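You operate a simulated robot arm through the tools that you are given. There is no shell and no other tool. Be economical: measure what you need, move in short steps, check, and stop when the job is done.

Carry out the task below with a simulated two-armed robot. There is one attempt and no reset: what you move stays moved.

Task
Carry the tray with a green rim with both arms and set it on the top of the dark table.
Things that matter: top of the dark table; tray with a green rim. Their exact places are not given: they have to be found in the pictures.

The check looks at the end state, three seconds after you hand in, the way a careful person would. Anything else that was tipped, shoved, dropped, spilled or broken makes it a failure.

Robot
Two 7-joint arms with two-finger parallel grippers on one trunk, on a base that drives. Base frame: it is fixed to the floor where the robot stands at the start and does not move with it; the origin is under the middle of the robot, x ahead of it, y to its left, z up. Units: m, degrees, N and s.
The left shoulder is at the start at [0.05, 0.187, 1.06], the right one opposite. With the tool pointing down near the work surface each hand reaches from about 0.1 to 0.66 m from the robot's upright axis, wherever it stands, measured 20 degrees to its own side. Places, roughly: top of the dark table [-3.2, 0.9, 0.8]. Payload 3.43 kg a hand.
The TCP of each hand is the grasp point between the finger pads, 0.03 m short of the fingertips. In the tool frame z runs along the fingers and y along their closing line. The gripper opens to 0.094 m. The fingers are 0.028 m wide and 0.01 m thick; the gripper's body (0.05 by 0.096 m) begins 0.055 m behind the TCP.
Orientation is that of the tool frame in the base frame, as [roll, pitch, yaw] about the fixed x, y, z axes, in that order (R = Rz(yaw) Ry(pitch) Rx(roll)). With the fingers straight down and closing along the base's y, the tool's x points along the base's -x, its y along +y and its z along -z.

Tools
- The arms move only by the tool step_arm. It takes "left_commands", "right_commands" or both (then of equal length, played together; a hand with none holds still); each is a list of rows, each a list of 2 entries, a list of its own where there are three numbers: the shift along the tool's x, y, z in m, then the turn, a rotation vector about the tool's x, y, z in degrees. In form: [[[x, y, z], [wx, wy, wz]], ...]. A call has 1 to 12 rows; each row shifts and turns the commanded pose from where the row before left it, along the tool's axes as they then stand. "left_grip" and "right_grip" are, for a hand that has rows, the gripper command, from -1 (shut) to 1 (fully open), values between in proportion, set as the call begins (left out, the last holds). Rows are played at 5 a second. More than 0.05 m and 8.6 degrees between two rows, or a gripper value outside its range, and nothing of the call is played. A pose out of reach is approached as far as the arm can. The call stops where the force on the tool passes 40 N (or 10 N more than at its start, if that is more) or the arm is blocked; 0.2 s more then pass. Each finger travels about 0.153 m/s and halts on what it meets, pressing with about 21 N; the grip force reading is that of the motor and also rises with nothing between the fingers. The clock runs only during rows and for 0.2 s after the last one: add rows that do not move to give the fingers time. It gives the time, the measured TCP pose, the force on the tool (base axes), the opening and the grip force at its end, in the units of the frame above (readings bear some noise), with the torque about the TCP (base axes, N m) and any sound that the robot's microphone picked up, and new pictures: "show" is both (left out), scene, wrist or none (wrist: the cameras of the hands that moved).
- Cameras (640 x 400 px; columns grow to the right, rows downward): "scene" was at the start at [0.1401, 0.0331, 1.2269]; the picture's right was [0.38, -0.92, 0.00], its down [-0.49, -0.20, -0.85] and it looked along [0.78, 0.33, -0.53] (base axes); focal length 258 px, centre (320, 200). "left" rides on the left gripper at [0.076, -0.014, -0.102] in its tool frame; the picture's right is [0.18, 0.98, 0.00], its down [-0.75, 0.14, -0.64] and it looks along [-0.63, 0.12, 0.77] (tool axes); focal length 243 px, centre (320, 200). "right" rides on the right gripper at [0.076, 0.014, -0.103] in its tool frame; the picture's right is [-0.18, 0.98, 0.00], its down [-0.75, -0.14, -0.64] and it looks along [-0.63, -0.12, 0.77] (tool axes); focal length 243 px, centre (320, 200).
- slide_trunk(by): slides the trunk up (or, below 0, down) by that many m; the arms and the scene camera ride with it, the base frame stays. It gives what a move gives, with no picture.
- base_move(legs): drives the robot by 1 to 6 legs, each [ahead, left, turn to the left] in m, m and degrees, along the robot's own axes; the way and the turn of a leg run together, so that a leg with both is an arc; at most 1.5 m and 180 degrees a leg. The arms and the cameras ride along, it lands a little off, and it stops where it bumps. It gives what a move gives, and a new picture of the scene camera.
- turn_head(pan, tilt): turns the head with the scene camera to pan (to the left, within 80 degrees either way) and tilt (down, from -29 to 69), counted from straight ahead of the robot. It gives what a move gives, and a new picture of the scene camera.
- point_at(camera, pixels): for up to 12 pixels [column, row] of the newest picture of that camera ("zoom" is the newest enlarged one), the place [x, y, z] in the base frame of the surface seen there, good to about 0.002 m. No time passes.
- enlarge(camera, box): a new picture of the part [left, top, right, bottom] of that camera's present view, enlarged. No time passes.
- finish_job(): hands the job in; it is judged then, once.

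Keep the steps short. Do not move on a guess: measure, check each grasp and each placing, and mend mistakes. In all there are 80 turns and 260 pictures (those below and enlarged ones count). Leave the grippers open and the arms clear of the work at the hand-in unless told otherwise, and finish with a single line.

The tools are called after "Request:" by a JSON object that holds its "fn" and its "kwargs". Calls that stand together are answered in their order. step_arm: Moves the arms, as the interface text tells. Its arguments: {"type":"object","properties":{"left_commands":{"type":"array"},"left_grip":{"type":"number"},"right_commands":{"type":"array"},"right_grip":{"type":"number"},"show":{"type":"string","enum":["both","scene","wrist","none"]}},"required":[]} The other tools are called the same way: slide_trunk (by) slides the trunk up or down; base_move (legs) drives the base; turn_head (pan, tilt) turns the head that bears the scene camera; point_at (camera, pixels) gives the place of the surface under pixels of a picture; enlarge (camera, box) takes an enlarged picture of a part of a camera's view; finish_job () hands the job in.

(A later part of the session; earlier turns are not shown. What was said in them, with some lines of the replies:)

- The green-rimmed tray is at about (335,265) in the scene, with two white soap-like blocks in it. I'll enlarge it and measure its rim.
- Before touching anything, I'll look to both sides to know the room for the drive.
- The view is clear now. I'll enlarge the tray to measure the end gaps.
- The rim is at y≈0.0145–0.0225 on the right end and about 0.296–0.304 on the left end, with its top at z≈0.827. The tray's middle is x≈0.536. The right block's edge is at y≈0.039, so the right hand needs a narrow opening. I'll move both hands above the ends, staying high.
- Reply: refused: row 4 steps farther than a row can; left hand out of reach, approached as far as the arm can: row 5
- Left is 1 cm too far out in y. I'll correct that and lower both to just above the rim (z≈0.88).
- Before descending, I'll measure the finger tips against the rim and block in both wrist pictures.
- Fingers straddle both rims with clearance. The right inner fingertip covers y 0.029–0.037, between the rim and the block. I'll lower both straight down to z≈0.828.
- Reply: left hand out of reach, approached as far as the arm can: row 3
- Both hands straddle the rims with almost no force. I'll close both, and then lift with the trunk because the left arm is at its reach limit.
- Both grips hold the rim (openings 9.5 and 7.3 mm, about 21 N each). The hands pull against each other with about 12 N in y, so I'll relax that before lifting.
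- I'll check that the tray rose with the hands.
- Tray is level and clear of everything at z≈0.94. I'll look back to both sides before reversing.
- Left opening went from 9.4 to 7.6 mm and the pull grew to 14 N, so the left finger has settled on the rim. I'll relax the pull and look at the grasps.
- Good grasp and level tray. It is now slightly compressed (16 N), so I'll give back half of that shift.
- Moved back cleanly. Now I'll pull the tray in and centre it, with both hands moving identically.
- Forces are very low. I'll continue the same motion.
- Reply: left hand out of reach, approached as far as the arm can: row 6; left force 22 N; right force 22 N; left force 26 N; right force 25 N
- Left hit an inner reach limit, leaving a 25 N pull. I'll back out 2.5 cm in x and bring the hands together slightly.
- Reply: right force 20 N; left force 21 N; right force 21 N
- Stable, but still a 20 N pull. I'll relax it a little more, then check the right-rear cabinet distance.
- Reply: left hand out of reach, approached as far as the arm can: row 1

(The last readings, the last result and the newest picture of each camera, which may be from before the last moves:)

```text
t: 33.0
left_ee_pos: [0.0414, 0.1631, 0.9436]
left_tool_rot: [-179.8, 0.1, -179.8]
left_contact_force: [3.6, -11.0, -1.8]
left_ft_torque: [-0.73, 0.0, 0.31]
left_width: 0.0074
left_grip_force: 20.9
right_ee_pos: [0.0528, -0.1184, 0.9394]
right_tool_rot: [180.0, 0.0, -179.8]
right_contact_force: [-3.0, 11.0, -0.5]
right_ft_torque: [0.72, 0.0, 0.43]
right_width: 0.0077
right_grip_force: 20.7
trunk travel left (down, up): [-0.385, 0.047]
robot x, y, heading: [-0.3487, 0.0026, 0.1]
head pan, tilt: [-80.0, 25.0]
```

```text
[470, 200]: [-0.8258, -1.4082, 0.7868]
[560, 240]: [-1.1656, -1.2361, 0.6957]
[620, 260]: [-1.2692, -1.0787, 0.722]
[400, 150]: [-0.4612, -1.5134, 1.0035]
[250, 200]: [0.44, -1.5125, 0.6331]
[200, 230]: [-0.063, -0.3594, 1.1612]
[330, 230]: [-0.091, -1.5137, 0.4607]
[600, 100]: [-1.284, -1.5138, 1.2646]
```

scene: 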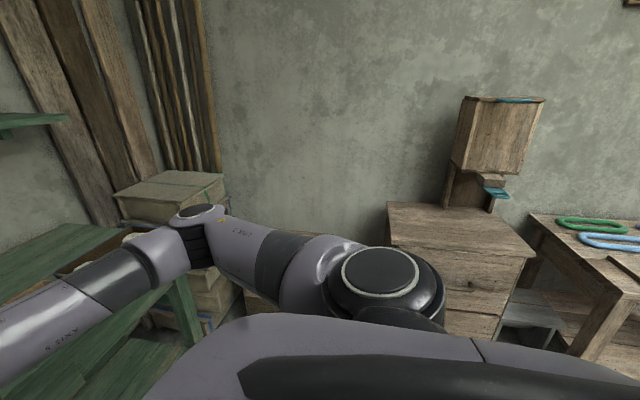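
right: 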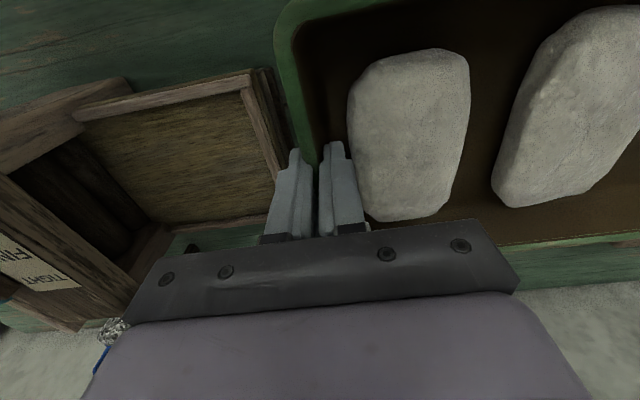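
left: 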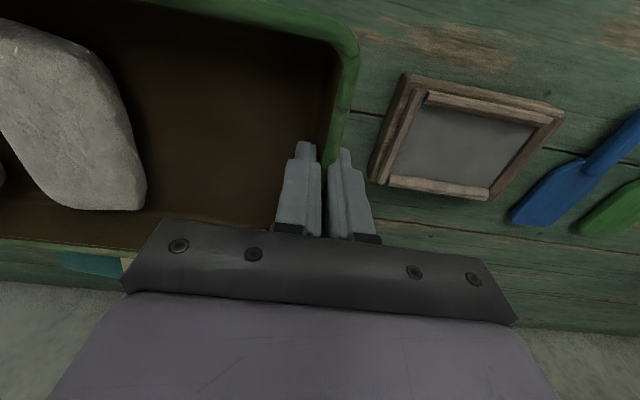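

There is over 1 m of clearance on the right. I'll turn left 90° in place.

Request:
{"fn": "base_move", "kwargs": {"legs": [[-0.08, 0, 0], [0, 0, 45], [0, 0, 45]]}}

Request:
{"fn": "turn_head", "kwargs": {"pan": 70, "tilt": 25}}

```text
t: 38.1
left_ee_pos: [-0.5865, 0.3981, 0.9438]
left_tool_rot: [-179.8, 0.1, -91.3]
left_contact_force: [10.9, 3.4, -0.7]
left_ft_torque: [0.03, -0.75, 0.25]
left_width: 0.0072
left_grip_force: 21.1
right_ee_pos: [-0.304, 0.3996, 0.9409]
right_tool_rot: [180.0, 0.1, -91.4]
right_contact_force: [-11.1, -1.9, -1.9]
right_ft_torque: [-0.04, 0.73, 0.41]
right_width: 0.008
right_grip_force: 20.7
trunk travel left (down, up): [-0.385, 0.047]
robot x, y, heading: [-0.433, 0.0007, 88.5]
head pan, tilt: [-80.0, 25.0]
```

scene: 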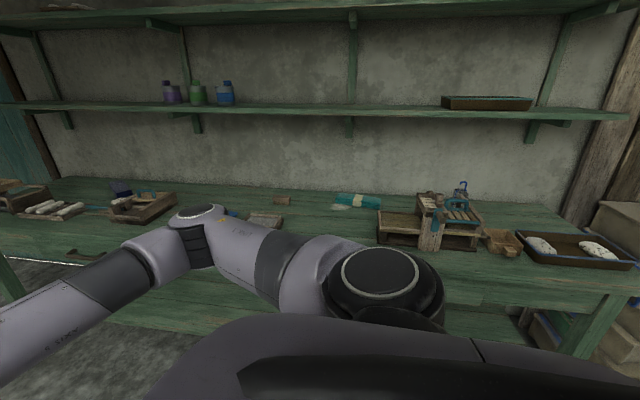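

```text
t: 40.5
left_ee_pos: [-0.5857, 0.3963, 0.9436]
left_tool_rot: [-179.7, 0.1, -91.3]
left_contact_force: [0.3, 3.0, 0.1]
left_ft_torque: [0.13, -0.54, 0.27]
left_width: 0.0071
left_grip_force: 20.5
right_ee_pos: [-0.3032, 0.3992, 0.9409]
right_tool_rot: [180.0, 0.0, -91.3]
right_contact_force: [-1.0, -2.5, -1.0]
right_ft_torque: [-0.15, 0.51, 0.47]
right_width: 0.0078
right_grip_force: 21.1
trunk travel left (down, up): [-0.385, 0.047]
robot x, y, heading: [-0.4331, -0.0008, 88.4]
head pan, tilt: [70.0, 25.0]
```

scene: 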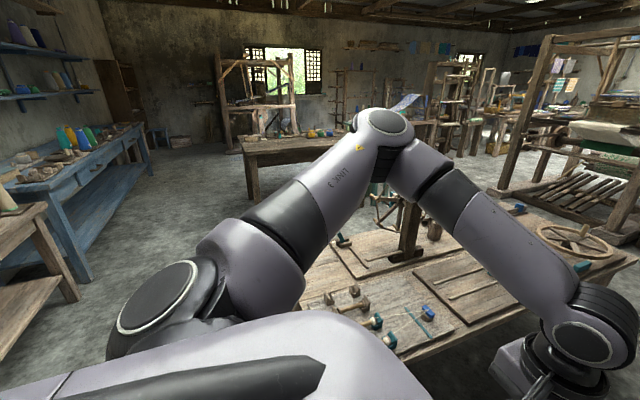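

I see a table around (300,150) near the expected direction. Let me enlarge and measure.

Request:
{"fn": "enlarge", "kwargs": {"camera": "scene", "box": [190, 60, 430, 210]}}

Request:
{"fn": "point_at", "kwargs": {"camera": "scene", "pixels": [[245, 142], [250, 160], [300, 145], [345, 133], [280, 137], [320, 138], [310, 260], [500, 210], [300, 310], [75, 290], [200, 220], [130, 300]]}}

```text
2.67 times, centred on (310, 135) of scene
```

zoom: 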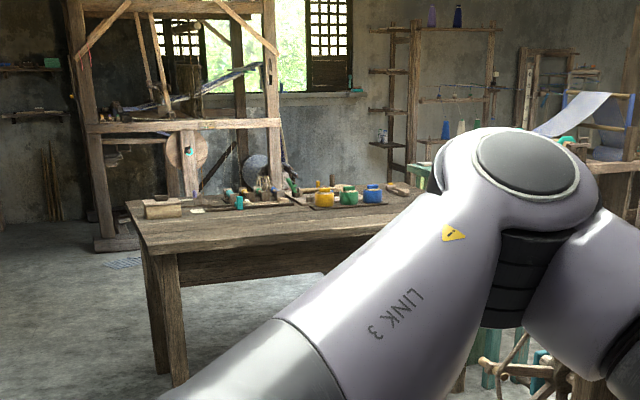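

```text
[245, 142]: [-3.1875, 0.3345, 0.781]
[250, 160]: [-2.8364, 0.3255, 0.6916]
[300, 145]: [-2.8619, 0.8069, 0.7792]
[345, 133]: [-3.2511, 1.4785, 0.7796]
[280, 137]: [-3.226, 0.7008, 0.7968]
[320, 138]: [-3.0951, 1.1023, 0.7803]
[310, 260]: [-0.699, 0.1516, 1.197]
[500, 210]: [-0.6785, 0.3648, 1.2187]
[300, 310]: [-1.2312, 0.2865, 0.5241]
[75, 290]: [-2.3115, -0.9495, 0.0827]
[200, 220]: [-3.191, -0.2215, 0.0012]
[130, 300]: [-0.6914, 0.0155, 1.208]
```

The dark table's top is at z≈0.78, its front edge at x≈-2.83, with y from 0.33 to about 1.5. A low bench stands between us and it, starting near (-1.23, 0.29). I'll back up to y≈-0.3 and then turn to face -x.

Request:
{"fn": "base_move", "kwargs": {"legs": [[-0.3, 0, 0], [0, 0, 45], [0, 0, 46]]}}

Request:
{"fn": "turn_head", "kwargs": {"pan": -20, "tilt": 30}}

```text
t: 46.7
left_ee_pos: [-0.8323, -0.4727, 0.9446]
left_tool_rot: [-179.8, 0.1, 0.8]
left_contact_force: [-1.9, 2.3, -1.8]
left_ft_torque: [0.54, 0.06, 0.21]
left_width: 0.0074
left_grip_force: 21.1
right_ee_pos: [-0.8431, -0.1915, 0.9407]
right_tool_rot: [-180.0, 0.0, 0.8]
right_contact_force: [3.2, -1.8, -2.2]
right_ft_torque: [-0.53, -0.05, 0.41]
right_width: 0.0077
right_grip_force: 21.0
trunk travel left (down, up): [-0.385, 0.047]
robot x, y, heading: [-0.4405, -0.3059, -179.5]
head pan, tilt: [70.0, 25.0]
```

scene: 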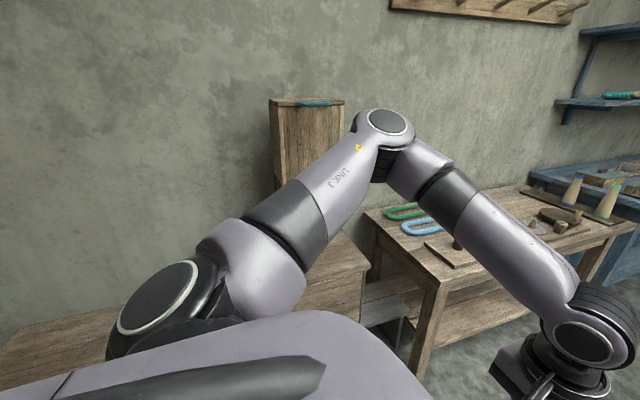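

```text
t: 48.4
left_ee_pos: [-0.8314, -0.4725, 0.9442]
left_tool_rot: [-179.8, 0.3, 0.8]
left_contact_force: [-2.3, -0.8, -1.0]
left_ft_torque: [0.51, 0.18, 0.24]
left_width: 0.0071
left_grip_force: 20.8
right_ee_pos: [-0.8445, -0.1897, 0.9401]
right_tool_rot: [-179.9, -0.1, 0.7]
right_contact_force: [2.1, 1.2, -1.2]
right_ft_torque: [-0.5, -0.18, 0.43]
right_width: 0.0077
right_grip_force: 20.7
trunk travel left (down, up): [-0.385, 0.047]
robot x, y, heading: [-0.4376, -0.3054, -179.7]
head pan, tilt: [-20.0, 30.0]
```

scene: 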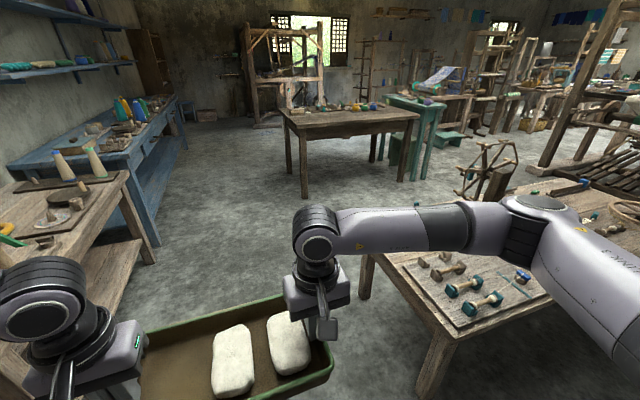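

Clear view: the dark table is at (350,120). I'll measure the corridor and table.

Request:
{"fn": "point_at", "kwargs": {"camera": "scene", "pixels": [[303, 132], [284, 113], [418, 117], [376, 105], [370, 262], [452, 330], [128, 178], [150, 255], [465, 190], [345, 117], [402, 185], [180, 130]]}}

Request:
{"fn": "enlarge", "kwargs": {"camera": "scene", "box": [260, 70, 480, 208]}}

```text
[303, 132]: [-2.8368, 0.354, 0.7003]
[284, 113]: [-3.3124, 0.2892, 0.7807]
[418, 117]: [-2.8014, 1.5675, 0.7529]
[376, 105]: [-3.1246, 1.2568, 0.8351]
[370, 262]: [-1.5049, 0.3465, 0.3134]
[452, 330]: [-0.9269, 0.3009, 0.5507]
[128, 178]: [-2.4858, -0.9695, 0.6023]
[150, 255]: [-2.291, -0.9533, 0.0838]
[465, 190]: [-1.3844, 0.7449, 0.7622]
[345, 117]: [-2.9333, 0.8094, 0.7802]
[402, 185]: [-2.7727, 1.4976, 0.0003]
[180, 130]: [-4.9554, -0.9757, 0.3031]
```

```text
2.90 times, centred on (370, 139) of scene
```

zoom: 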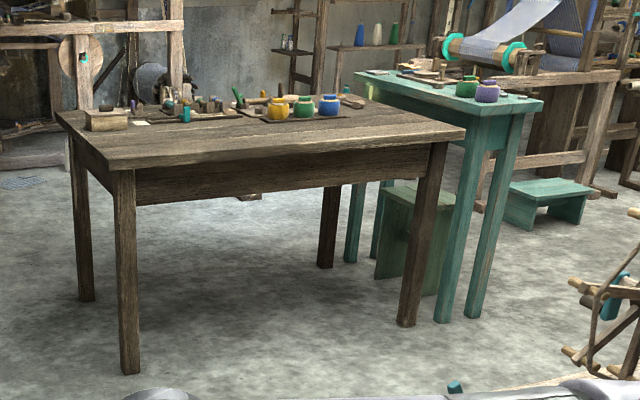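

The corridor is y -0.95 to 0.30, so I can go ahead along y≈-0.31. I'll drive 1.3 m ahead and check.

Request:
{"fn": "base_move", "kwargs": {"legs": [[0.65, 0, 0], [0.65, 0, 0]]}}

Request:
{"fn": "turn_head", "kwargs": {"pan": -60, "tilt": 35}}

```text
t: 55.2
left_ee_pos: [-2.1188, -0.4834, 0.9432]
left_tool_rot: [-179.8, 0.0, 0.4]
left_contact_force: [-0.9, -0.7, -0.5]
left_ft_torque: [0.52, 0.01, 0.2]
left_width: 0.0073
left_grip_force: 20.9
right_ee_pos: [-2.1291, -0.2017, 0.9405]
right_tool_rot: [180.0, -0.1, 0.4]
right_contact_force: [2.2, 0.1, -1.5]
right_ft_torque: [-0.52, -0.04, 0.38]
right_width: 0.0077
right_grip_force: 21.3
trunk travel left (down, up): [-0.385, 0.047]
robot x, y, heading: [-1.7252, -0.3173, -179.9]
head pan, tilt: [-20.0, 30.0]
```

scene: 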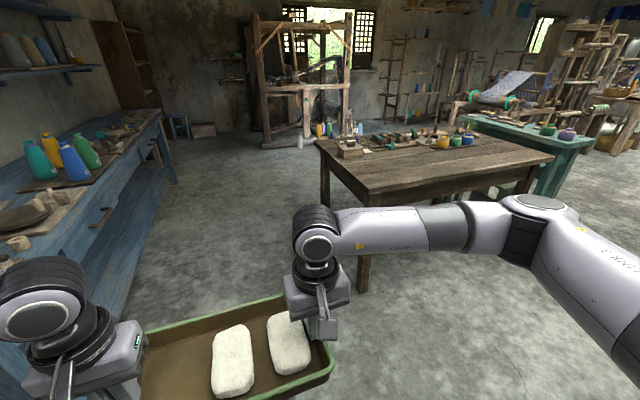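

```text
t: 56.2
left_ee_pos: [-2.1177, -0.4837, 0.9448]
left_tool_rot: [-179.8, 0.2, 0.3]
left_contact_force: [-1.7, -0.5, -1.1]
left_ft_torque: [0.53, 0.03, 0.18]
left_width: 0.0073
left_grip_force: 21.4
right_ee_pos: [-2.1285, -0.202, 0.941]
right_tool_rot: [-180.0, -0.1, 0.4]
right_contact_force: [1.5, 1.4, -1.9]
right_ft_torque: [-0.46, -0.02, 0.41]
right_width: 0.0076
right_grip_force: 21.4
trunk travel left (down, up): [-0.385, 0.047]
robot x, y, heading: [-1.7219, -0.3174, -179.7]
head pan, tilt: [-60.0, 35.0]
```

scene: 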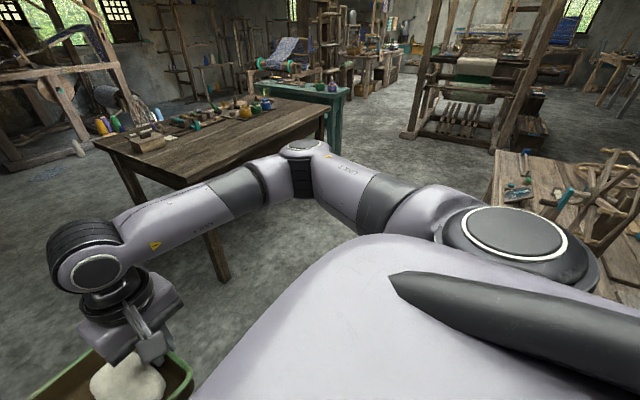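

Request:
{"fn": "point_at", "kwargs": {"camera": "scene", "pixels": [[497, 155], [500, 185], [560, 205], [600, 160], [585, 210], [215, 275], [205, 188], [325, 112], [240, 115], [180, 125], [265, 105], [95, 145]]}}

```text
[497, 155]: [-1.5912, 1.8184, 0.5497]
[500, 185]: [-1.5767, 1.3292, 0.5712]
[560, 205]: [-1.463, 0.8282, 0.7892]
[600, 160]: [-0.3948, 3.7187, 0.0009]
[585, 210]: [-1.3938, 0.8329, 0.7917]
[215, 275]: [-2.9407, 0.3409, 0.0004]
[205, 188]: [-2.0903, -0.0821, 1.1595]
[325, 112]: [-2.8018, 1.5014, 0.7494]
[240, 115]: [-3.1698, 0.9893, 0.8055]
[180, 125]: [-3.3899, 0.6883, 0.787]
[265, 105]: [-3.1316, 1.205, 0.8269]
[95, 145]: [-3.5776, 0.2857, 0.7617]
```

The bench's far edge is x≈-1.59. I'll go ahead 0.4 m to x≈-2.12, then strafe right to y≈0.65, in front of the dark table's clear front strip.

Request:
{"fn": "base_move", "kwargs": {"legs": [[0.4, 0, 0], [0, -0.5, 0], [0, -0.48, 0]]}}

Request:
{"fn": "turn_head", "kwargs": {"pan": 0, "tilt": 40}}

```text
t: 63.7
left_ee_pos: [-2.5156, 0.5004, 0.9443]
left_tool_rot: [-179.8, 0.1, -1.1]
left_contact_force: [-2.1, -0.9, -1.2]
left_ft_torque: [0.49, 0.01, 0.22]
left_width: 0.007
left_grip_force: 20.7
right_ee_pos: [-2.5195, 0.7814, 0.9406]
right_tool_rot: [180.0, 0.0, -1.0]
right_contact_force: [2.1, 1.9, -0.5]
right_ft_torque: [-0.47, -0.06, 0.4]
right_width: 0.0075
right_grip_force: 20.8
trunk travel left (down, up): [-0.385, 0.047]
robot x, y, heading: [-2.1166, 0.6545, 179.1]
head pan, tilt: [-60.0, 35.0]
```

scene: 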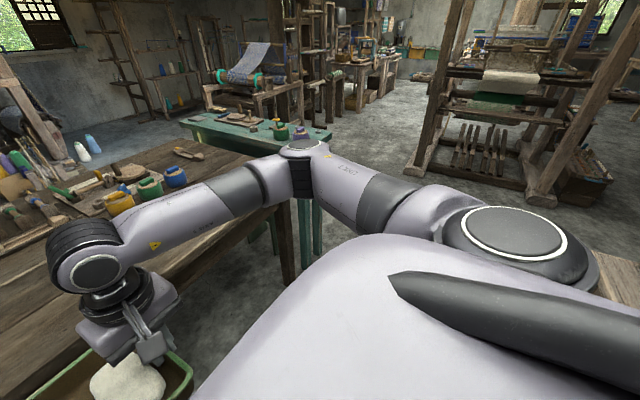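

```text
t: 65.0
left_ee_pos: [-2.5159, 0.5004, 0.9439]
left_tool_rot: [-179.8, 0.2, -1.0]
left_contact_force: [-2.3, -1.3, -1.4]
left_ft_torque: [0.5, 0.06, 0.19]
left_width: 0.007
left_grip_force: 21.2
right_ee_pos: [-2.5177, 0.7826, 0.9412]
right_tool_rot: [180.0, -0.1, -1.2]
right_contact_force: [1.3, 1.2, -2.5]
right_ft_torque: [-0.53, -0.09, 0.38]
right_width: 0.0075
right_grip_force: 21.1
trunk travel left (down, up): [-0.385, 0.047]
robot x, y, heading: [-2.1175, 0.653, 178.6]
head pan, tilt: [0.0, 40.0]
```

scene: 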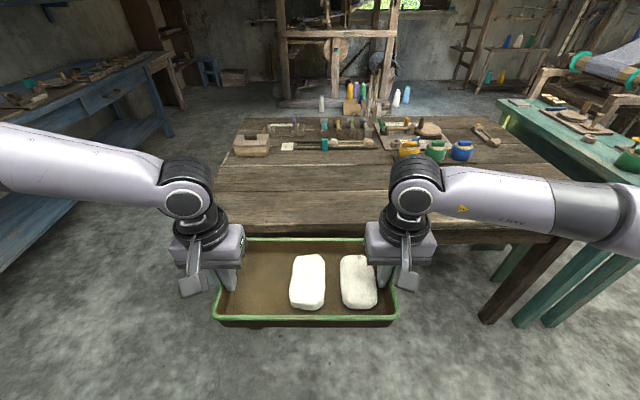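

The tray is in front of the dark table. I'll measure its front edge and the nearest objects.

Request:
{"fn": "point_at", "kwargs": {"camera": "scene", "pixels": [[230, 222], [360, 215], [520, 230], [250, 155], [320, 148], [370, 148], [410, 155], [300, 180], [300, 205], [360, 170], [225, 200], [305, 325]]}}

```text
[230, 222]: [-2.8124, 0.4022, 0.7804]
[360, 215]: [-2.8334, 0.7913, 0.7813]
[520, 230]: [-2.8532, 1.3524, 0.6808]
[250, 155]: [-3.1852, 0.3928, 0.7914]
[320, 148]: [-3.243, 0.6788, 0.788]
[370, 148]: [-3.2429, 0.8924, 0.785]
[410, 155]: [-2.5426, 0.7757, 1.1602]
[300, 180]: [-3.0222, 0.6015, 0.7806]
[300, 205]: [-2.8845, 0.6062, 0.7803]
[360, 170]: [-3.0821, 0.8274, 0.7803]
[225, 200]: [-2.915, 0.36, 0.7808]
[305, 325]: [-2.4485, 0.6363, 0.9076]
```

The front edge is x≈-2.80, and the nearest objects are at x≈-3.18. I'll drive ahead 0.26 m, keeping the base 0.41 m from the edge as at the start, then extend the arms 0.155 m.

Request:
{"fn": "base_move", "kwargs": {"legs": [[0.26, 0, 1]]}}

Request:
{"fn": "step_arm", "kwargs": {"left_commands": [[[-0.013, 0, 0], [0, 0, 0]], [[-0.013, 0, 0], [0, 0, 0]], [[-0.013, 0, 0], [0, 0, 0]], [[-0.013, 0, 0], [0, 0, 0]], [[-0.013, 0, 0], [0, 0, 0]], [[-0.013, 0, 0], [0, 0, 0]]], "right_commands": [[[-0.013, 0, 0], [0, 0, 0]], [[-0.013, 0, 0], [0, 0, 0]], [[-0.013, 0, 0], [0, 0, 0]], [[-0.013, 0, 0], [0, 0, 0]], [[-0.013, 0, 0], [0, 0, 0]], [[-0.013, 0, 0], [0, 0, 0]]], "show": "scene"}}

```text
t: 66.8
left_ee_pos: [-2.7667, 0.4945, 0.9435]
left_tool_rot: [-179.8, 0.1, 0.0]
left_contact_force: [-2.4, -1.9, -1.2]
left_ft_torque: [0.5, 0.01, 0.18]
left_width: 0.0073
left_grip_force: 21.2
right_ee_pos: [-2.7764, 0.7768, 0.9397]
right_tool_rot: [-179.9, 0.0, 0.0]
right_contact_force: [2.0, 1.9, -1.3]
right_ft_torque: [-0.47, -0.06, 0.39]
right_width: 0.008
right_grip_force: 21.2
trunk travel left (down, up): [-0.385, 0.047]
robot x, y, heading: [-2.3761, 0.6544, 179.8]
head pan, tilt: [0.0, 40.0]
```

scene: 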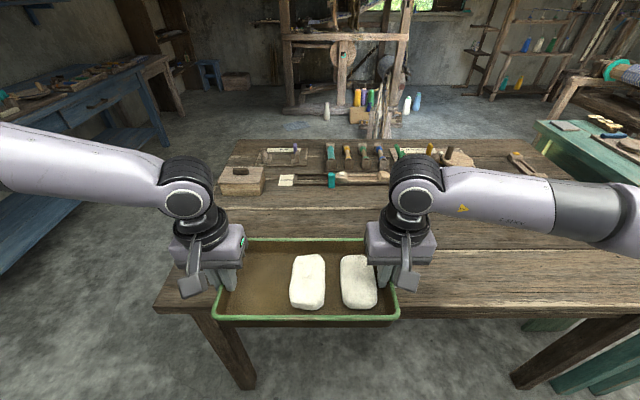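

```text
t: 67.8
left_ee_pos: [-2.8055, 0.4857, 0.9532]
left_tool_rot: [-178.5, 0.7, -0.2]
left_contact_force: [-2.2, 0.4, -2.0]
left_ft_torque: [0.57, -0.42, 0.55]
left_width: 0.0063
left_grip_force: 20.9
left hand out of reach, approached as far as the arm can: row 1, 2, 3, 4
right_ee_pos: [-2.8198, 0.7684, 0.943]
right_tool_rot: [178.8, -0.1, 0.8]
right_contact_force: [2.5, 0.1, -1.2]
right_ft_torque: [-0.56, 0.47, 0.39]
right_width: 0.0082
right_grip_force: 21.3
trunk travel left (down, up): [-0.385, 0.047]
robot x, y, heading: [-2.3746, 0.6563, 180.0]
head pan, tilt: [0.0, 40.0]
stopped in row 4 (left hand): the force on the tool passed its limit (the readings are from after the stop); the commanded pose is now the measured one
```

scene: 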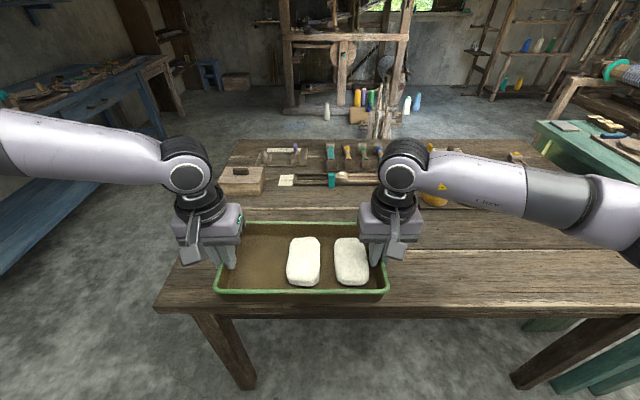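

The left arm hit a limit because it's too far inward, not too far forward. I'll retreat: shift both hands robot-left while levelling the left hand, in small steps.

Request:
{"fn": "step_arm", "kwargs": {"left_commands": [[[0, 0.01, 0.0015], [-0.3, 0, 0]], [[0, 0.01, 0.0015], [-0.3, 0, 0]], [[0, 0.01, 0.0015], [-0.3, 0, 0]], [[0, 0.01, 0.0015], [-0.3, 0, 0]], [[0, 0.01, 0.001], [-0.3, 0, 0]]], "right_commands": [[[0, 0.01, 0], [0.24, 0, 0.16]], [[0, 0.01, 0], [0.24, 0, 0.16]], [[0, 0.01, 0], [0.24, 0, 0.16]], [[0, 0.01, 0], [0.24, 0, 0.16]], [[0, 0.01, 0], [0.24, 0, 0.16]]]}}

```text
t: 69.0
left_ee_pos: [-2.8055, 0.4369, 0.9449]
left_tool_rot: [180.0, 0.8, -0.2]
left_contact_force: [-4.7, 3.0, -1.3]
left_ft_torque: [0.57, 0.3, 0.62]
left_width: 0.0078
left_grip_force: 21.0
right_ee_pos: [-2.8188, 0.7186, 0.9413]
right_tool_rot: [-180.0, 0.0, 0.0]
right_contact_force: [5.0, -3.4, -0.4]
right_ft_torque: [-0.53, -0.35, 0.63]
right_width: 0.0082
right_grip_force: 20.9
trunk travel left (down, up): [-0.385, 0.047]
robot x, y, heading: [-2.3711, 0.6598, 179.5]
head pan, tilt: [0.0, 40.0]
```

scene: 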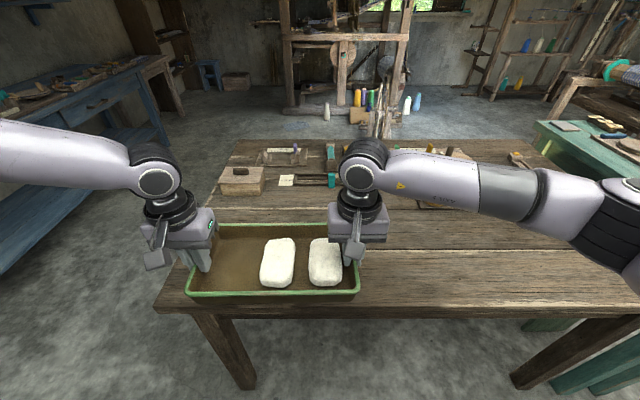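
right: 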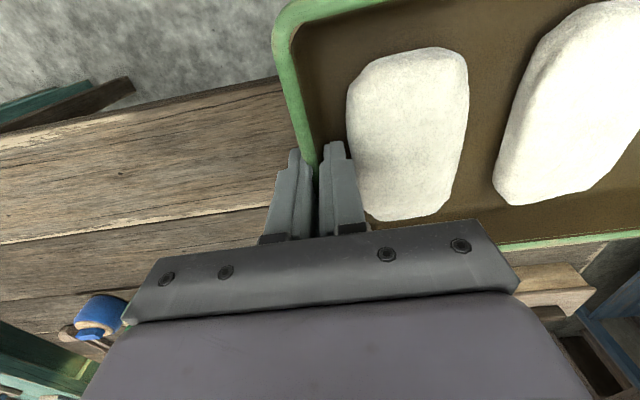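
left: 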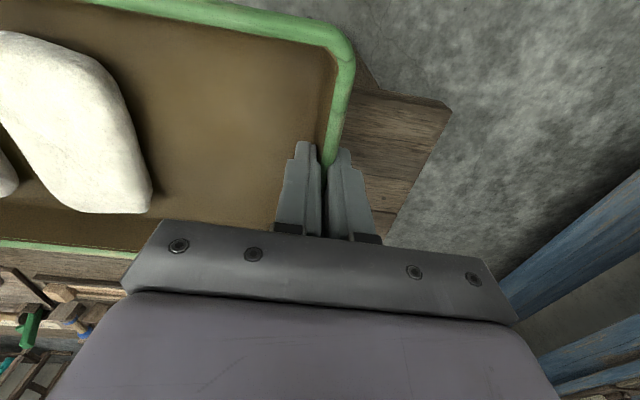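

Recovered: level, forces small, grasps good. I'll extend forward with a slight leftward drift in small steps.

Request:
{"fn": "step_arm", "kwargs": {"left_commands": [[[-0.01, 0.005, 0], [0, 0, 0]], [[-0.01, 0.005, 0], [0, 0, 0]], [[-0.01, 0.005, 0], [0, 0, 0]], [[-0.01, 0.005, 0], [0, 0, 0]]], "right_commands": [[[-0.01, 0.005, 0], [0, 0, 0]], [[-0.01, 0.005, 0], [0, 0, 0]], [[-0.01, 0.005, 0], [0, 0, 0]], [[-0.01, 0.005, 0], [0, 0, 0]]], "show": "none"}}

Request:
{"fn": "base_move", "kwargs": {"legs": [[0, -0.2, 0]]}}

```text
t: 70.0
left_ee_pos: [-2.8445, 0.4167, 0.9459]
left_tool_rot: [-180.0, 0.7, -0.4]
left_contact_force: [-5.2, 8.9, -0.6]
left_ft_torque: [0.69, 0.23, 0.58]
left_width: 0.0075
left_grip_force: 20.4
right_ee_pos: [-2.8592, 0.6986, 0.9427]
right_tool_rot: [180.0, -0.1, 0.0]
right_contact_force: [4.1, -8.7, -1.0]
right_ft_torque: [-0.69, -0.19, 0.59]
right_width: 0.0082
right_grip_force: 21.0
trunk travel left (down, up): [-0.385, 0.047]
robot x, y, heading: [-2.3747, 0.6576, 179.9]
head pan, tilt: [0.0, 40.0]
```

```text
t: 71.6
left_ee_pos: [-2.8435, 0.6176, 0.9484]
left_tool_rot: [180.0, 0.7, -0.2]
left_contact_force: [-4.6, 14.7, -1.2]
left_ft_torque: [0.8, -0.05, 0.58]
left_width: 0.0077
left_grip_force: 21.2
right_ee_pos: [-2.8577, 0.9005, 0.9434]
right_tool_rot: [179.9, 0.1, 0.0]
right_contact_force: [4.9, -14.1, -1.4]
right_ft_torque: [-0.8, 0.04, 0.6]
right_width: 0.0082
right_grip_force: 21.5
trunk travel left (down, up): [-0.385, 0.047]
robot x, y, heading: [-2.3737, 0.862, -179.8]
head pan, tilt: [0.0, 40.0]
```

scene: 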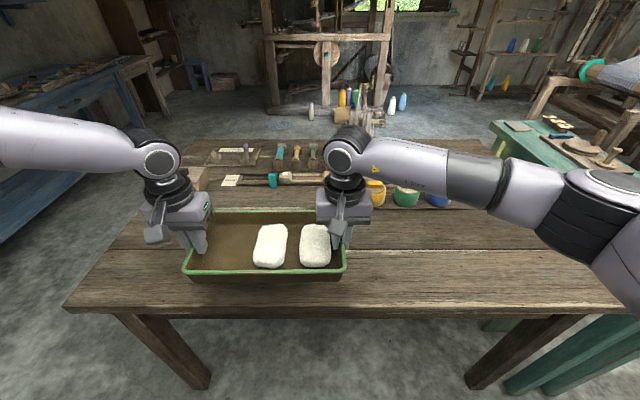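

A slight 14 N pull remains. I'll check the pot positions, then extend another 6 cm while easing the pull.

Request:
{"fn": "point_at", "kwargs": {"camera": "scene", "pixels": [[376, 198], [406, 200], [272, 185], [290, 183], [345, 275], [190, 272], [250, 305]]}}

Request:
{"fn": "step_arm", "kwargs": {"left_commands": [[[-0.01, 0.003, 0.0005], [0, 0, 0]], [[-0.01, 0.003, 0.0005], [0, 0, 0]], [[-0.01, 0.003, 0.0005], [0, 0, 0]], [[-0.01, 0.003, 0.0005], [0, 0, 0]], [[-0.01, 0.004, 0], [0, 0, 0]], [[-0.01, 0.004, 0], [0, 0, 0]]], "right_commands": [[[-0.01, 0.0035, 0], [0, 0, 0]], [[-0.01, 0.0035, 0], [0, 0, 0]], [[-0.01, 0.0035, 0], [0, 0, 0]], [[-0.01, 0.0035, 0], [0, 0, 0]], [[-0.01, 0.004, 0], [0, 0, 0]], [[-0.01, 0.004, 0], [0, 0, 0]]], "show": "scene"}}

```text
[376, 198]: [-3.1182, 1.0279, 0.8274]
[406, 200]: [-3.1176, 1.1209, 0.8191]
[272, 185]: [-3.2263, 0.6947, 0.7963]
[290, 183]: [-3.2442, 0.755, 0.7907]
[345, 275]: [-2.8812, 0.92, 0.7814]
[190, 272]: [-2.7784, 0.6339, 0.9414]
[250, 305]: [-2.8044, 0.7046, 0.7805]
```

```text
t: 73.0
left_ee_pos: [-2.8942, 0.593, 0.9518]
left_tool_rot: [-179.7, 0.9, -0.3]
left_contact_force: [-6.3, 13.7, -1.4]
left_ft_torque: [0.75, 0.66, 0.66]
left_width: 0.0078
left_grip_force: 20.8
left hand out of reach, approached as far as the arm can: row 4, 5, 6
right_ee_pos: [-2.918, 0.8747, 0.9434]
right_tool_rot: [179.6, 0.0, 0.3]
right_contact_force: [6.5, -14.1, -1.3]
right_ft_torque: [-0.72, -0.61, 0.66]
right_width: 0.0092
right_grip_force: 21.3
trunk travel left (down, up): [-0.385, 0.047]
robot x, y, heading: [-2.3726, 0.8595, -180.0]
head pan, tilt: [0.0, 40.0]
```

scene: 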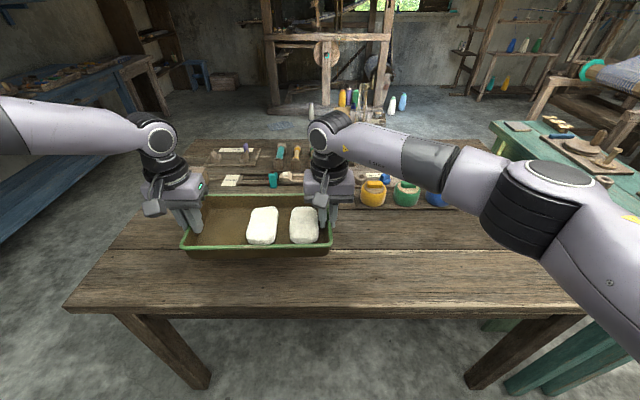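

The tray now lies fully over the table (x -2.985 to -2.83). I'll lower with the trunk, first by 9 cm.

Request:
{"fn": "slide_trunk", "kwargs": {"by": -0.09}}

Request:
{"fn": "turn_head", "kwargs": {"pan": 8, "tilt": 45}}

Request:
{"fn": "enlarge", "kwargs": {"camera": "scene", "box": [140, 100, 420, 275]}}

```text
t: 74.2
left_ee_pos: [-2.8943, 0.594, 0.8616]
left_tool_rot: [-179.5, 0.9, -0.2]
left_contact_force: [-6.3, 24.1, -2.3]
left_ft_torque: [0.95, -0.08, 0.6]
left_width: 0.0078
left_grip_force: 20.7
right_ee_pos: [-2.9187, 0.8749, 0.8534]
right_tool_rot: [179.6, 0.0, 0.4]
right_contact_force: [6.0, -23.6, 0.0]
right_ft_torque: [-1.01, 0.12, 0.57]
right_width: 0.0093
right_grip_force: 21.4
trunk travel left (down, up): [-0.295, 0.137]
robot x, y, heading: [-2.3719, 0.8629, -179.9]
head pan, tilt: [0.0, 40.0]
```

```text
t: 74.9
left_ee_pos: [-2.8948, 0.5946, 0.8627]
left_tool_rot: [-179.4, 1.0, -0.1]
left_contact_force: [-5.6, 23.9, -2.1]
left_ft_torque: [0.94, 0.05, 0.61]
left_width: 0.0075
left_grip_force: 20.5
right_ee_pos: [-2.917, 0.8743, 0.8523]
right_tool_rot: [179.5, -0.1, 0.4]
right_contact_force: [6.8, -23.1, -0.4]
right_ft_torque: [-0.95, -0.02, 0.59]
right_width: 0.0094
right_grip_force: 20.7
trunk travel left (down, up): [-0.295, 0.137]
robot x, y, heading: [-2.3712, 0.8628, -180.1]
head pan, tilt: [8.0, 45.0]
```

scene: 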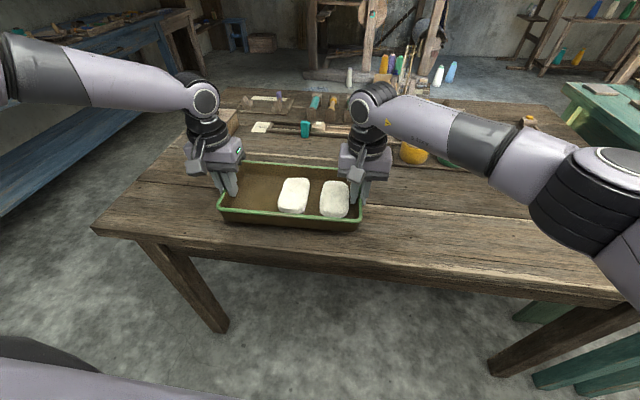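

```text
2.29 times, centred on (280, 188) of scene
```

zoom: 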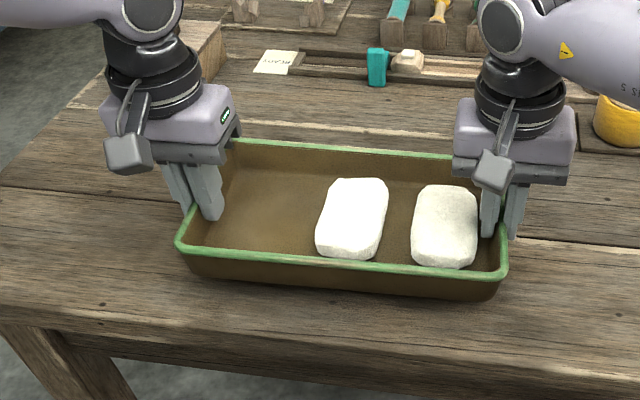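

It is about 2 cm above the table, with a 24 N pull. I'll ease the right hand inward and lower the left a bit to level the tray.

Request:
{"fn": "step_arm", "kwargs": {"left_commands": [[[0, 0, 0.002], [0, 0, 0]], [[0, 0, 0.002], [0, 0, 0]], [[0, 0, 0.002], [0, 0, 0]], [[0, 0, 0], [0, 0, 0]]], "right_commands": [[[0, 0.0012, 0], [0, 0, 0]], [[0, 0.0012, 0], [0, 0, 0]], [[0, 0, 0], [0, 0, 0]], [[0, 0, 0], [0, 0, 0]]], "show": "none"}}

Request:
{"fn": "slide_trunk", "kwargs": {"by": -0.012}}

```text
t: 75.9
left_ee_pos: [-2.8934, 0.592, 0.859]
left_tool_rot: [-179.5, 1.1, -0.2]
left_contact_force: [-6.8, 20.7, -1.5]
left_ft_torque: [0.87, 0.22, 0.64]
left_width: 0.0083
left_grip_force: 20.8
right_ee_pos: [-2.9183, 0.874, 0.8534]
right_tool_rot: [179.6, -0.2, 0.3]
right_contact_force: [5.6, -20.7, -1.1]
right_ft_torque: [-0.91, -0.21, 0.62]
right_width: 0.0088
right_grip_force: 20.8
trunk travel left (down, up): [-0.295, 0.137]
robot x, y, heading: [-2.375, 0.8573, -180.0]
head pan, tilt: [8.0, 45.0]
```

```text
t: 76.5
left_ee_pos: [-2.8925, 0.5918, 0.8454]
left_tool_rot: [-179.4, 1.1, -0.2]
left_contact_force: [-5.7, 20.3, -2.4]
left_ft_torque: [0.89, 0.17, 0.65]
left_width: 0.0084
left_grip_force: 21.3
right_ee_pos: [-2.918, 0.8743, 0.8399]
right_tool_rot: [179.7, -0.2, 0.3]
right_contact_force: [5.9, -21.2, -1.3]
right_ft_torque: [-0.86, -0.13, 0.61]
right_width: 0.009
right_grip_force: 20.9
trunk travel left (down, up): [-0.283, 0.149]
robot x, y, heading: [-2.3759, 0.8579, -179.8]
head pan, tilt: [8.0, 45.0]
```

Request:
{"fn": "step_arm", "kwargs": {"right_commands": [[[0, 0.002, 0], [0, 0, 0]], [[0, 0.0015, 0], [0, 0, 0]], [[0, 0, 0], [0, 0, 0]], [[0, 0, 0], [0, 0, 0]]], "show": "none"}}

Request:
{"fn": "slide_trunk", "kwargs": {"by": -0.007}}

Request:
{"fn": "slide_trunk", "kwargs": {"by": -0.004}}

Request:
{"fn": "turn_head", "kwargs": {"pan": 8, "tilt": 46}}

Request:
{"fn": "enlarge", "kwargs": {"camera": "scene", "box": [180, 130, 404, 270]}}

```text
t: 77.5
left_ee_pos: [-2.8926, 0.5917, 0.8446]
left_tool_rot: [-179.7, 1.0, -0.3]
left_contact_force: [-6.5, 14.6, -1.3]
left_ft_torque: [0.78, 0.36, 0.61]
left_width: 0.0083
left_grip_force: 21.2
right_ee_pos: [-2.9187, 0.8736, 0.8412]
right_tool_rot: [179.9, 0.0, 0.2]
right_contact_force: [5.5, -14.1, -1.3]
right_ft_torque: [-0.77, -0.35, 0.59]
right_width: 0.0093
right_grip_force: 21.0
trunk travel left (down, up): [-0.283, 0.149]
robot x, y, heading: [-2.3743, 0.8619, -179.8]
head pan, tilt: [8.0, 45.0]
```

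```text
t: 78.1
left_ee_pos: [-2.8937, 0.5914, 0.8381]
left_tool_rot: [-179.7, 1.0, -0.2]
left_contact_force: [-5.1, 13.0, -1.3]
left_ft_torque: [0.79, 0.29, 0.61]
left_width: 0.0086
left_grip_force: 21.2
right_ee_pos: [-2.9179, 0.8723, 0.8347]
right_tool_rot: [180.0, -0.1, 0.1]
right_contact_force: [5.1, -14.1, -0.4]
right_ft_torque: [-0.76, -0.28, 0.63]
right_width: 0.0089
right_grip_force: 20.8
trunk travel left (down, up): [-0.276, 0.156]
robot x, y, heading: [-2.3725, 0.8574, -180.1]
head pan, tilt: [8.0, 45.0]
```

```text
t: 78.6
left_ee_pos: [-2.8917, 0.5913, 0.8336]
left_tool_rot: [-179.9, 1.1, -0.1]
left_contact_force: [-5.5, 12.1, -2.2]
left_ft_torque: [0.75, 0.06, 0.58]
left_width: 0.0088
left_grip_force: 20.8
right_ee_pos: [-2.9198, 0.8715, 0.8322]
right_tool_rot: [179.9, 0.0, 0.0]
right_contact_force: [4.9, -13.4, 7.2]
right_ft_torque: [-0.73, -0.66, 0.71]
right_width: 0.0089
right_grip_force: 21.4
trunk travel left (down, up): [-0.272, 0.16]
robot x, y, heading: [-2.3724, 0.8609, -180.0]
head pan, tilt: [8.0, 45.0]
```

```text
t: 79.2
left_ee_pos: [-2.8904, 0.5911, 0.834]
left_tool_rot: [-179.8, 1.0, -0.2]
left_contact_force: [-5.9, 11.8, -0.4]
left_ft_torque: [0.79, -0.34, 0.53]
left_width: 0.0086
left_grip_force: 21.2
right_ee_pos: [-2.9193, 0.8723, 0.832]
right_tool_rot: [179.8, 0.0, 0.1]
right_contact_force: [4.1, -13.9, 12.2]
right_ft_torque: [-0.73, -0.56, 0.68]
right_width: 0.0092
right_grip_force: 20.9
trunk travel left (down, up): [-0.272, 0.16]
robot x, y, heading: [-2.3746, 0.8569, -180.1]
head pan, tilt: [8.0, 46.0]
```

scene: 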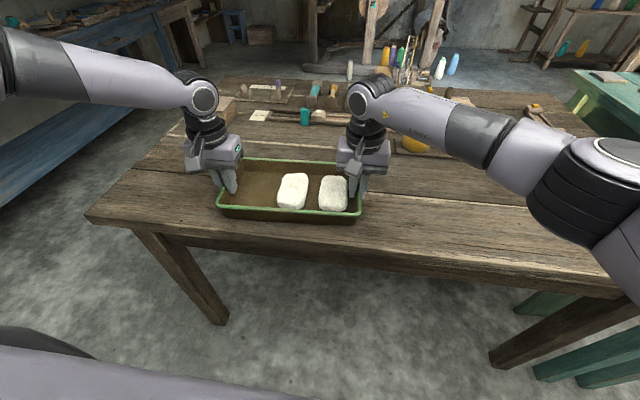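

```text
2.86 times, centred on (292, 200) of scene
```

zoom: 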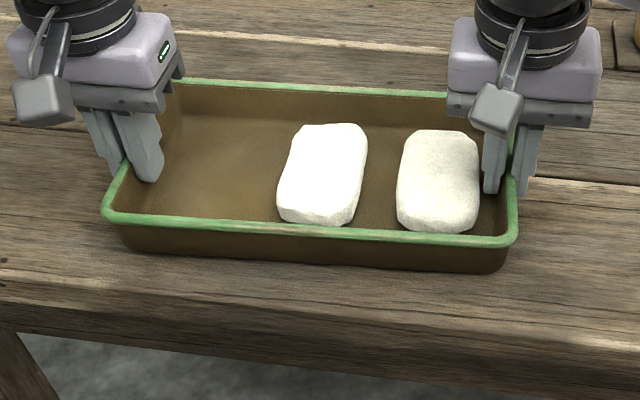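

The right end has touched down (12 N up). Now I'll lower the left end with the arm.

Request:
{"fn": "step_arm", "kwargs": {"left_commands": [[[0, 0, 0.002], [0, 0, 0]], [[0, 0, 0.002], [0, 0, 0]], [[0, 0, 0.001], [0, 0, 0]], [[0, 0, 0], [0, 0, 0]], [[0, 0, 0], [0, 0, 0]]], "show": "none"}}

Request:
{"fn": "point_at", "kwargs": {"camera": "zoom", "pixels": [[130, 215], [500, 240], [320, 300], [320, 228], [140, 247], [480, 270], [180, 83], [430, 92]]}}

```text
t: 80.4
left_ee_pos: [-2.8895, 0.5903, 0.8305]
left_tool_rot: [-179.6, 1.2, -0.2]
left_contact_force: [-7.3, 15.9, 3.7]
left_ft_torque: [0.85, -0.18, 0.54]
left_width: 0.0093
left_grip_force: 20.7
right_ee_pos: [-2.9182, 0.8711, 0.8311]
right_tool_rot: [179.7, 0.1, 0.1]
right_contact_force: [0.1, -16.6, 11.3]
right_ft_torque: [-0.8, -0.15, 0.62]
right_width: 0.0091
right_grip_force: 20.9
trunk travel left (down, up): [-0.272, 0.16]
robot x, y, heading: [-2.3699, 0.8569, -180.0]
head pan, tilt: [8.0, 46.0]
```

```text
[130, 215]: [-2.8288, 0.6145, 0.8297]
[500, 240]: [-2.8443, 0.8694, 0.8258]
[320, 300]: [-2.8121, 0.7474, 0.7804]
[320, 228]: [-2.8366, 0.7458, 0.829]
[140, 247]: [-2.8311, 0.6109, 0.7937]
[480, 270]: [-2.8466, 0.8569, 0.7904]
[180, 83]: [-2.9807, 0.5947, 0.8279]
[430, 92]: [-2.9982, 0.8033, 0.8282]
```

Both ends rest on the table (rim at z≈0.828–0.829 all around). I'll open gently, keeping the right opening narrow because of the block.

Request:
{"fn": "step_arm", "kwargs": {"left_commands": [[[0, 0, 0], [0, 0, 0]], [[0, 0, 0], [0, 0, 0]], [[0, 0, 0], [0, 0, 0]]], "right_commands": [[[0, 0, 0], [0, 0, 0]], [[0, 0, 0], [0, 0, 0]], [[0, 0, 0], [0, 0, 0]]], "left_grip": -0.4, "right_grip": -0.6}}

```text
t: 81.2
left_ee_pos: [-2.8894, 0.5889, 0.8292]
left_tool_rot: [-179.8, 0.9, -0.1]
left_contact_force: [-0.3, 0.2, -0.1]
left_ft_torque: [-0.01, -0.03, 0.02]
left_width: 0.0282
left_grip_force: 0.0
right_ee_pos: [-2.9185, 0.8741, 0.8304]
right_tool_rot: [-179.9, -0.1, 0.0]
right_contact_force: [0.1, -1.2, 0.5]
right_ft_torque: [-0.02, 0.0, 0.0]
right_width: 0.0189
right_grip_force: 0.1
trunk travel left (down, up): [-0.272, 0.16]
robot x, y, heading: [-2.3731, 0.8594, -180.3]
head pan, tilt: [8.0, 46.0]
```

scene: 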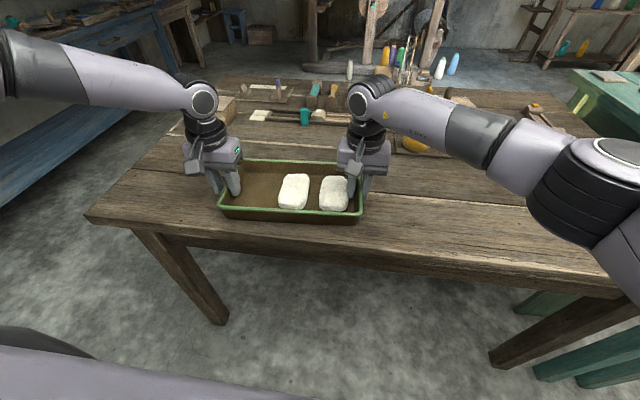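
right: 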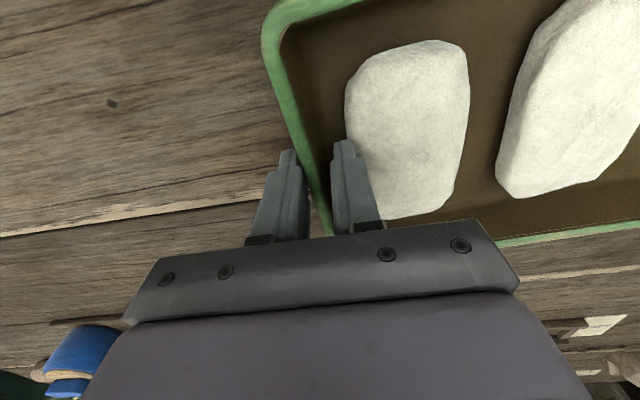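
left: 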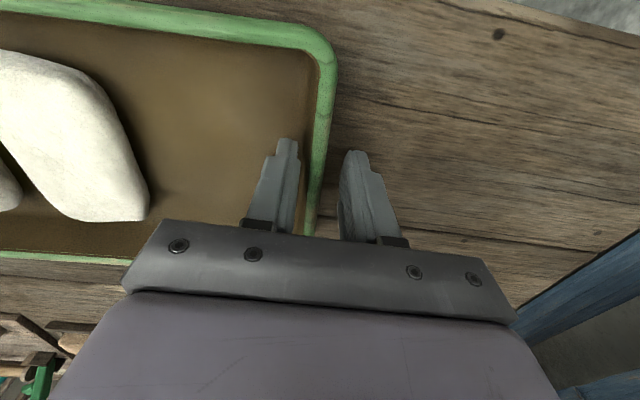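

Released with zero force. I'll lift straight up with the trunk, a little first.

Request:
{"fn": "slide_trunk", "kwargs": {"by": 0.015}}

Request:
{"fn": "slide_trunk", "kwargs": {"by": 0.13}}

Request:
{"fn": "turn_head", "kwargs": {"pan": 5, "tilt": 48}}

```text
t: 81.9
left_ee_pos: [-2.8911, 0.5886, 0.8435]
left_tool_rot: [-180.0, 1.0, -0.3]
left_contact_force: [0.3, 0.0, 0.9]
left_ft_torque: [0.01, 0.04, -0.01]
left_width: 0.0283
left_grip_force: 0.1
right_ee_pos: [-2.9192, 0.8717, 0.8433]
right_tool_rot: [179.9, -0.1, 0.0]
right_contact_force: [-0.6, 0.1, -0.6]
right_ft_torque: [-0.04, 0.01, -0.01]
right_width: 0.0187
right_grip_force: 0.0
trunk travel left (down, up): [-0.287, 0.145]
robot x, y, heading: [-2.3714, 0.8607, -179.8]
head pan, tilt: [8.0, 46.0]
```

```text
t: 83.5
left_ee_pos: [-2.8901, 0.5886, 0.9745]
left_tool_rot: [-180.0, 0.8, -0.2]
left_contact_force: [-0.6, -0.4, 0.2]
left_ft_torque: [-0.01, 0.01, 0.0]
left_width: 0.028
left_grip_force: 0.0
right_ee_pos: [-2.9191, 0.8729, 0.9757]
right_tool_rot: [180.0, 0.1, -0.1]
right_contact_force: [-0.4, 0.3, -0.8]
right_ft_torque: [0.03, 0.03, -0.02]
right_width: 0.0187
right_grip_force: 0.1
trunk travel left (down, up): [-0.417, 0.015]
robot x, y, heading: [-2.3746, 0.8546, -179.8]
head pan, tilt: [8.0, 46.0]
```

```text
t: 84.1
left_ee_pos: [-2.8913, 0.5893, 0.9759]
left_tool_rot: [-179.9, 0.9, -0.3]
left_contact_force: [0.1, 0.0, -0.2]
left_ft_torque: [0.02, 0.0, -0.02]
left_width: 0.0284
left_grip_force: 0.1
right_ee_pos: [-2.9185, 0.8731, 0.9744]
right_tool_rot: [180.0, 0.0, -0.1]
right_contact_force: [0.1, -0.1, -0.6]
right_ft_torque: [0.0, -0.03, 0.01]
right_width: 0.0189
right_grip_force: 0.0
trunk travel left (down, up): [-0.417, 0.015]
robot x, y, heading: [-2.3717, 0.8535, -180.1]
head pan, tilt: [5.0, 48.0]
```

scene: 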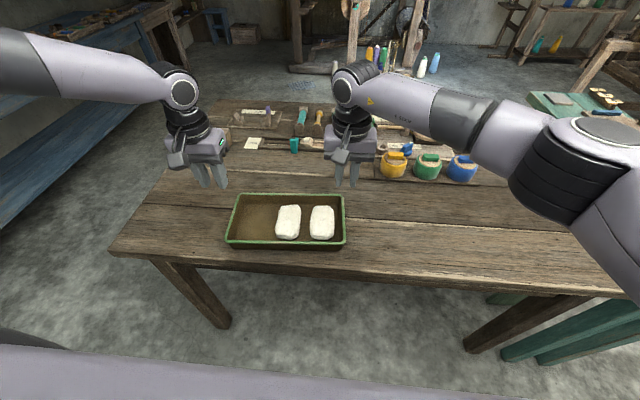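

The tray is flat on the dark table with both blocks in it. I'll back the robot away 0.25 m and open the grippers fully.

Request:
{"fn": "base_move", "kwargs": {"legs": [[-0.25, 0, 0]]}}

Request:
{"fn": "step_arm", "kwargs": {"left_commands": [[[0, 0, 0], [0, 0, 0]], [[0, 0, 0], [0, 0, 0]], [[0, 0, 0], [0, 0, 0]]], "right_commands": [[[0, 0, 0], [0, 0, 0]], [[0, 0, 0], [0, 0, 0]], [[0, 0, 0], [0, 0, 0]]], "left_grip": 1, "right_grip": 1, "show": "scene"}}

```text
t: 85.9
left_ee_pos: [-2.6377, 0.5881, 0.9749]
left_tool_rot: [-179.9, 0.9, -0.1]
left_contact_force: [-0.3, 0.2, 0.5]
left_ft_torque: [0.03, 0.01, -0.05]
left_width: 0.0285
left_grip_force: 0.1
right_ee_pos: [-2.6673, 0.8714, 0.9751]
right_tool_rot: [-180.0, -0.1, 0.2]
right_contact_force: [-1.2, -0.4, -0.4]
right_ft_torque: [-0.01, 0.03, 0.0]
right_width: 0.0188
right_grip_force: 0.1
trunk travel left (down, up): [-0.417, 0.015]
robot x, y, heading: [-2.1232, 0.8634, -179.9]
head pan, tilt: [5.0, 48.0]
```

scene: 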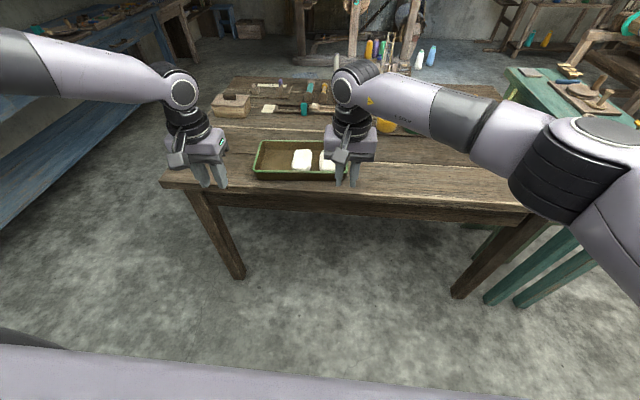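

```text
t: 86.7
left_ee_pos: [-2.6381, 0.588, 0.9743]
left_tool_rot: [-180.0, 0.9, 0.0]
left_contact_force: [1.0, 0.3, 0.2]
left_ft_torque: [0.01, -0.01, -0.03]
left_width: 0.0938
left_grip_force: 0.1
right_ee_pos: [-2.6674, 0.8731, 0.9744]
right_tool_rot: [-180.0, 0.0, 0.2]
right_contact_force: [-0.2, -0.1, 0.8]
right_ft_torque: [0.01, -0.02, -0.03]
right_width: 0.0939
right_grip_force: 0.0
trunk travel left (down, up): [-0.417, 0.015]
robot x, y, heading: [-2.1208, 0.8539, -179.8]
head pan, tilt: [5.0, 48.0]
```

scene: 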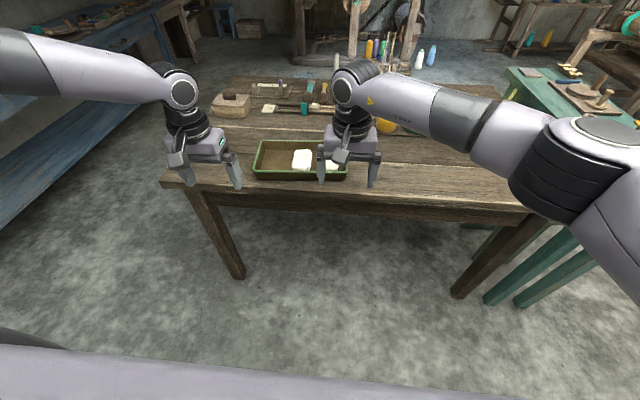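

The tray stands on the dark table with both blocks in it, and the arms are clear with the grippers open. Handing in.

Request:
{"fn": "finish_job", "kwargs": {}}

```text
The job is handed in.
```

The green-rimmed tray is on top of the dark table with both white blocks still in it; nothing else was touched, both grippers are open and the arms are clear.
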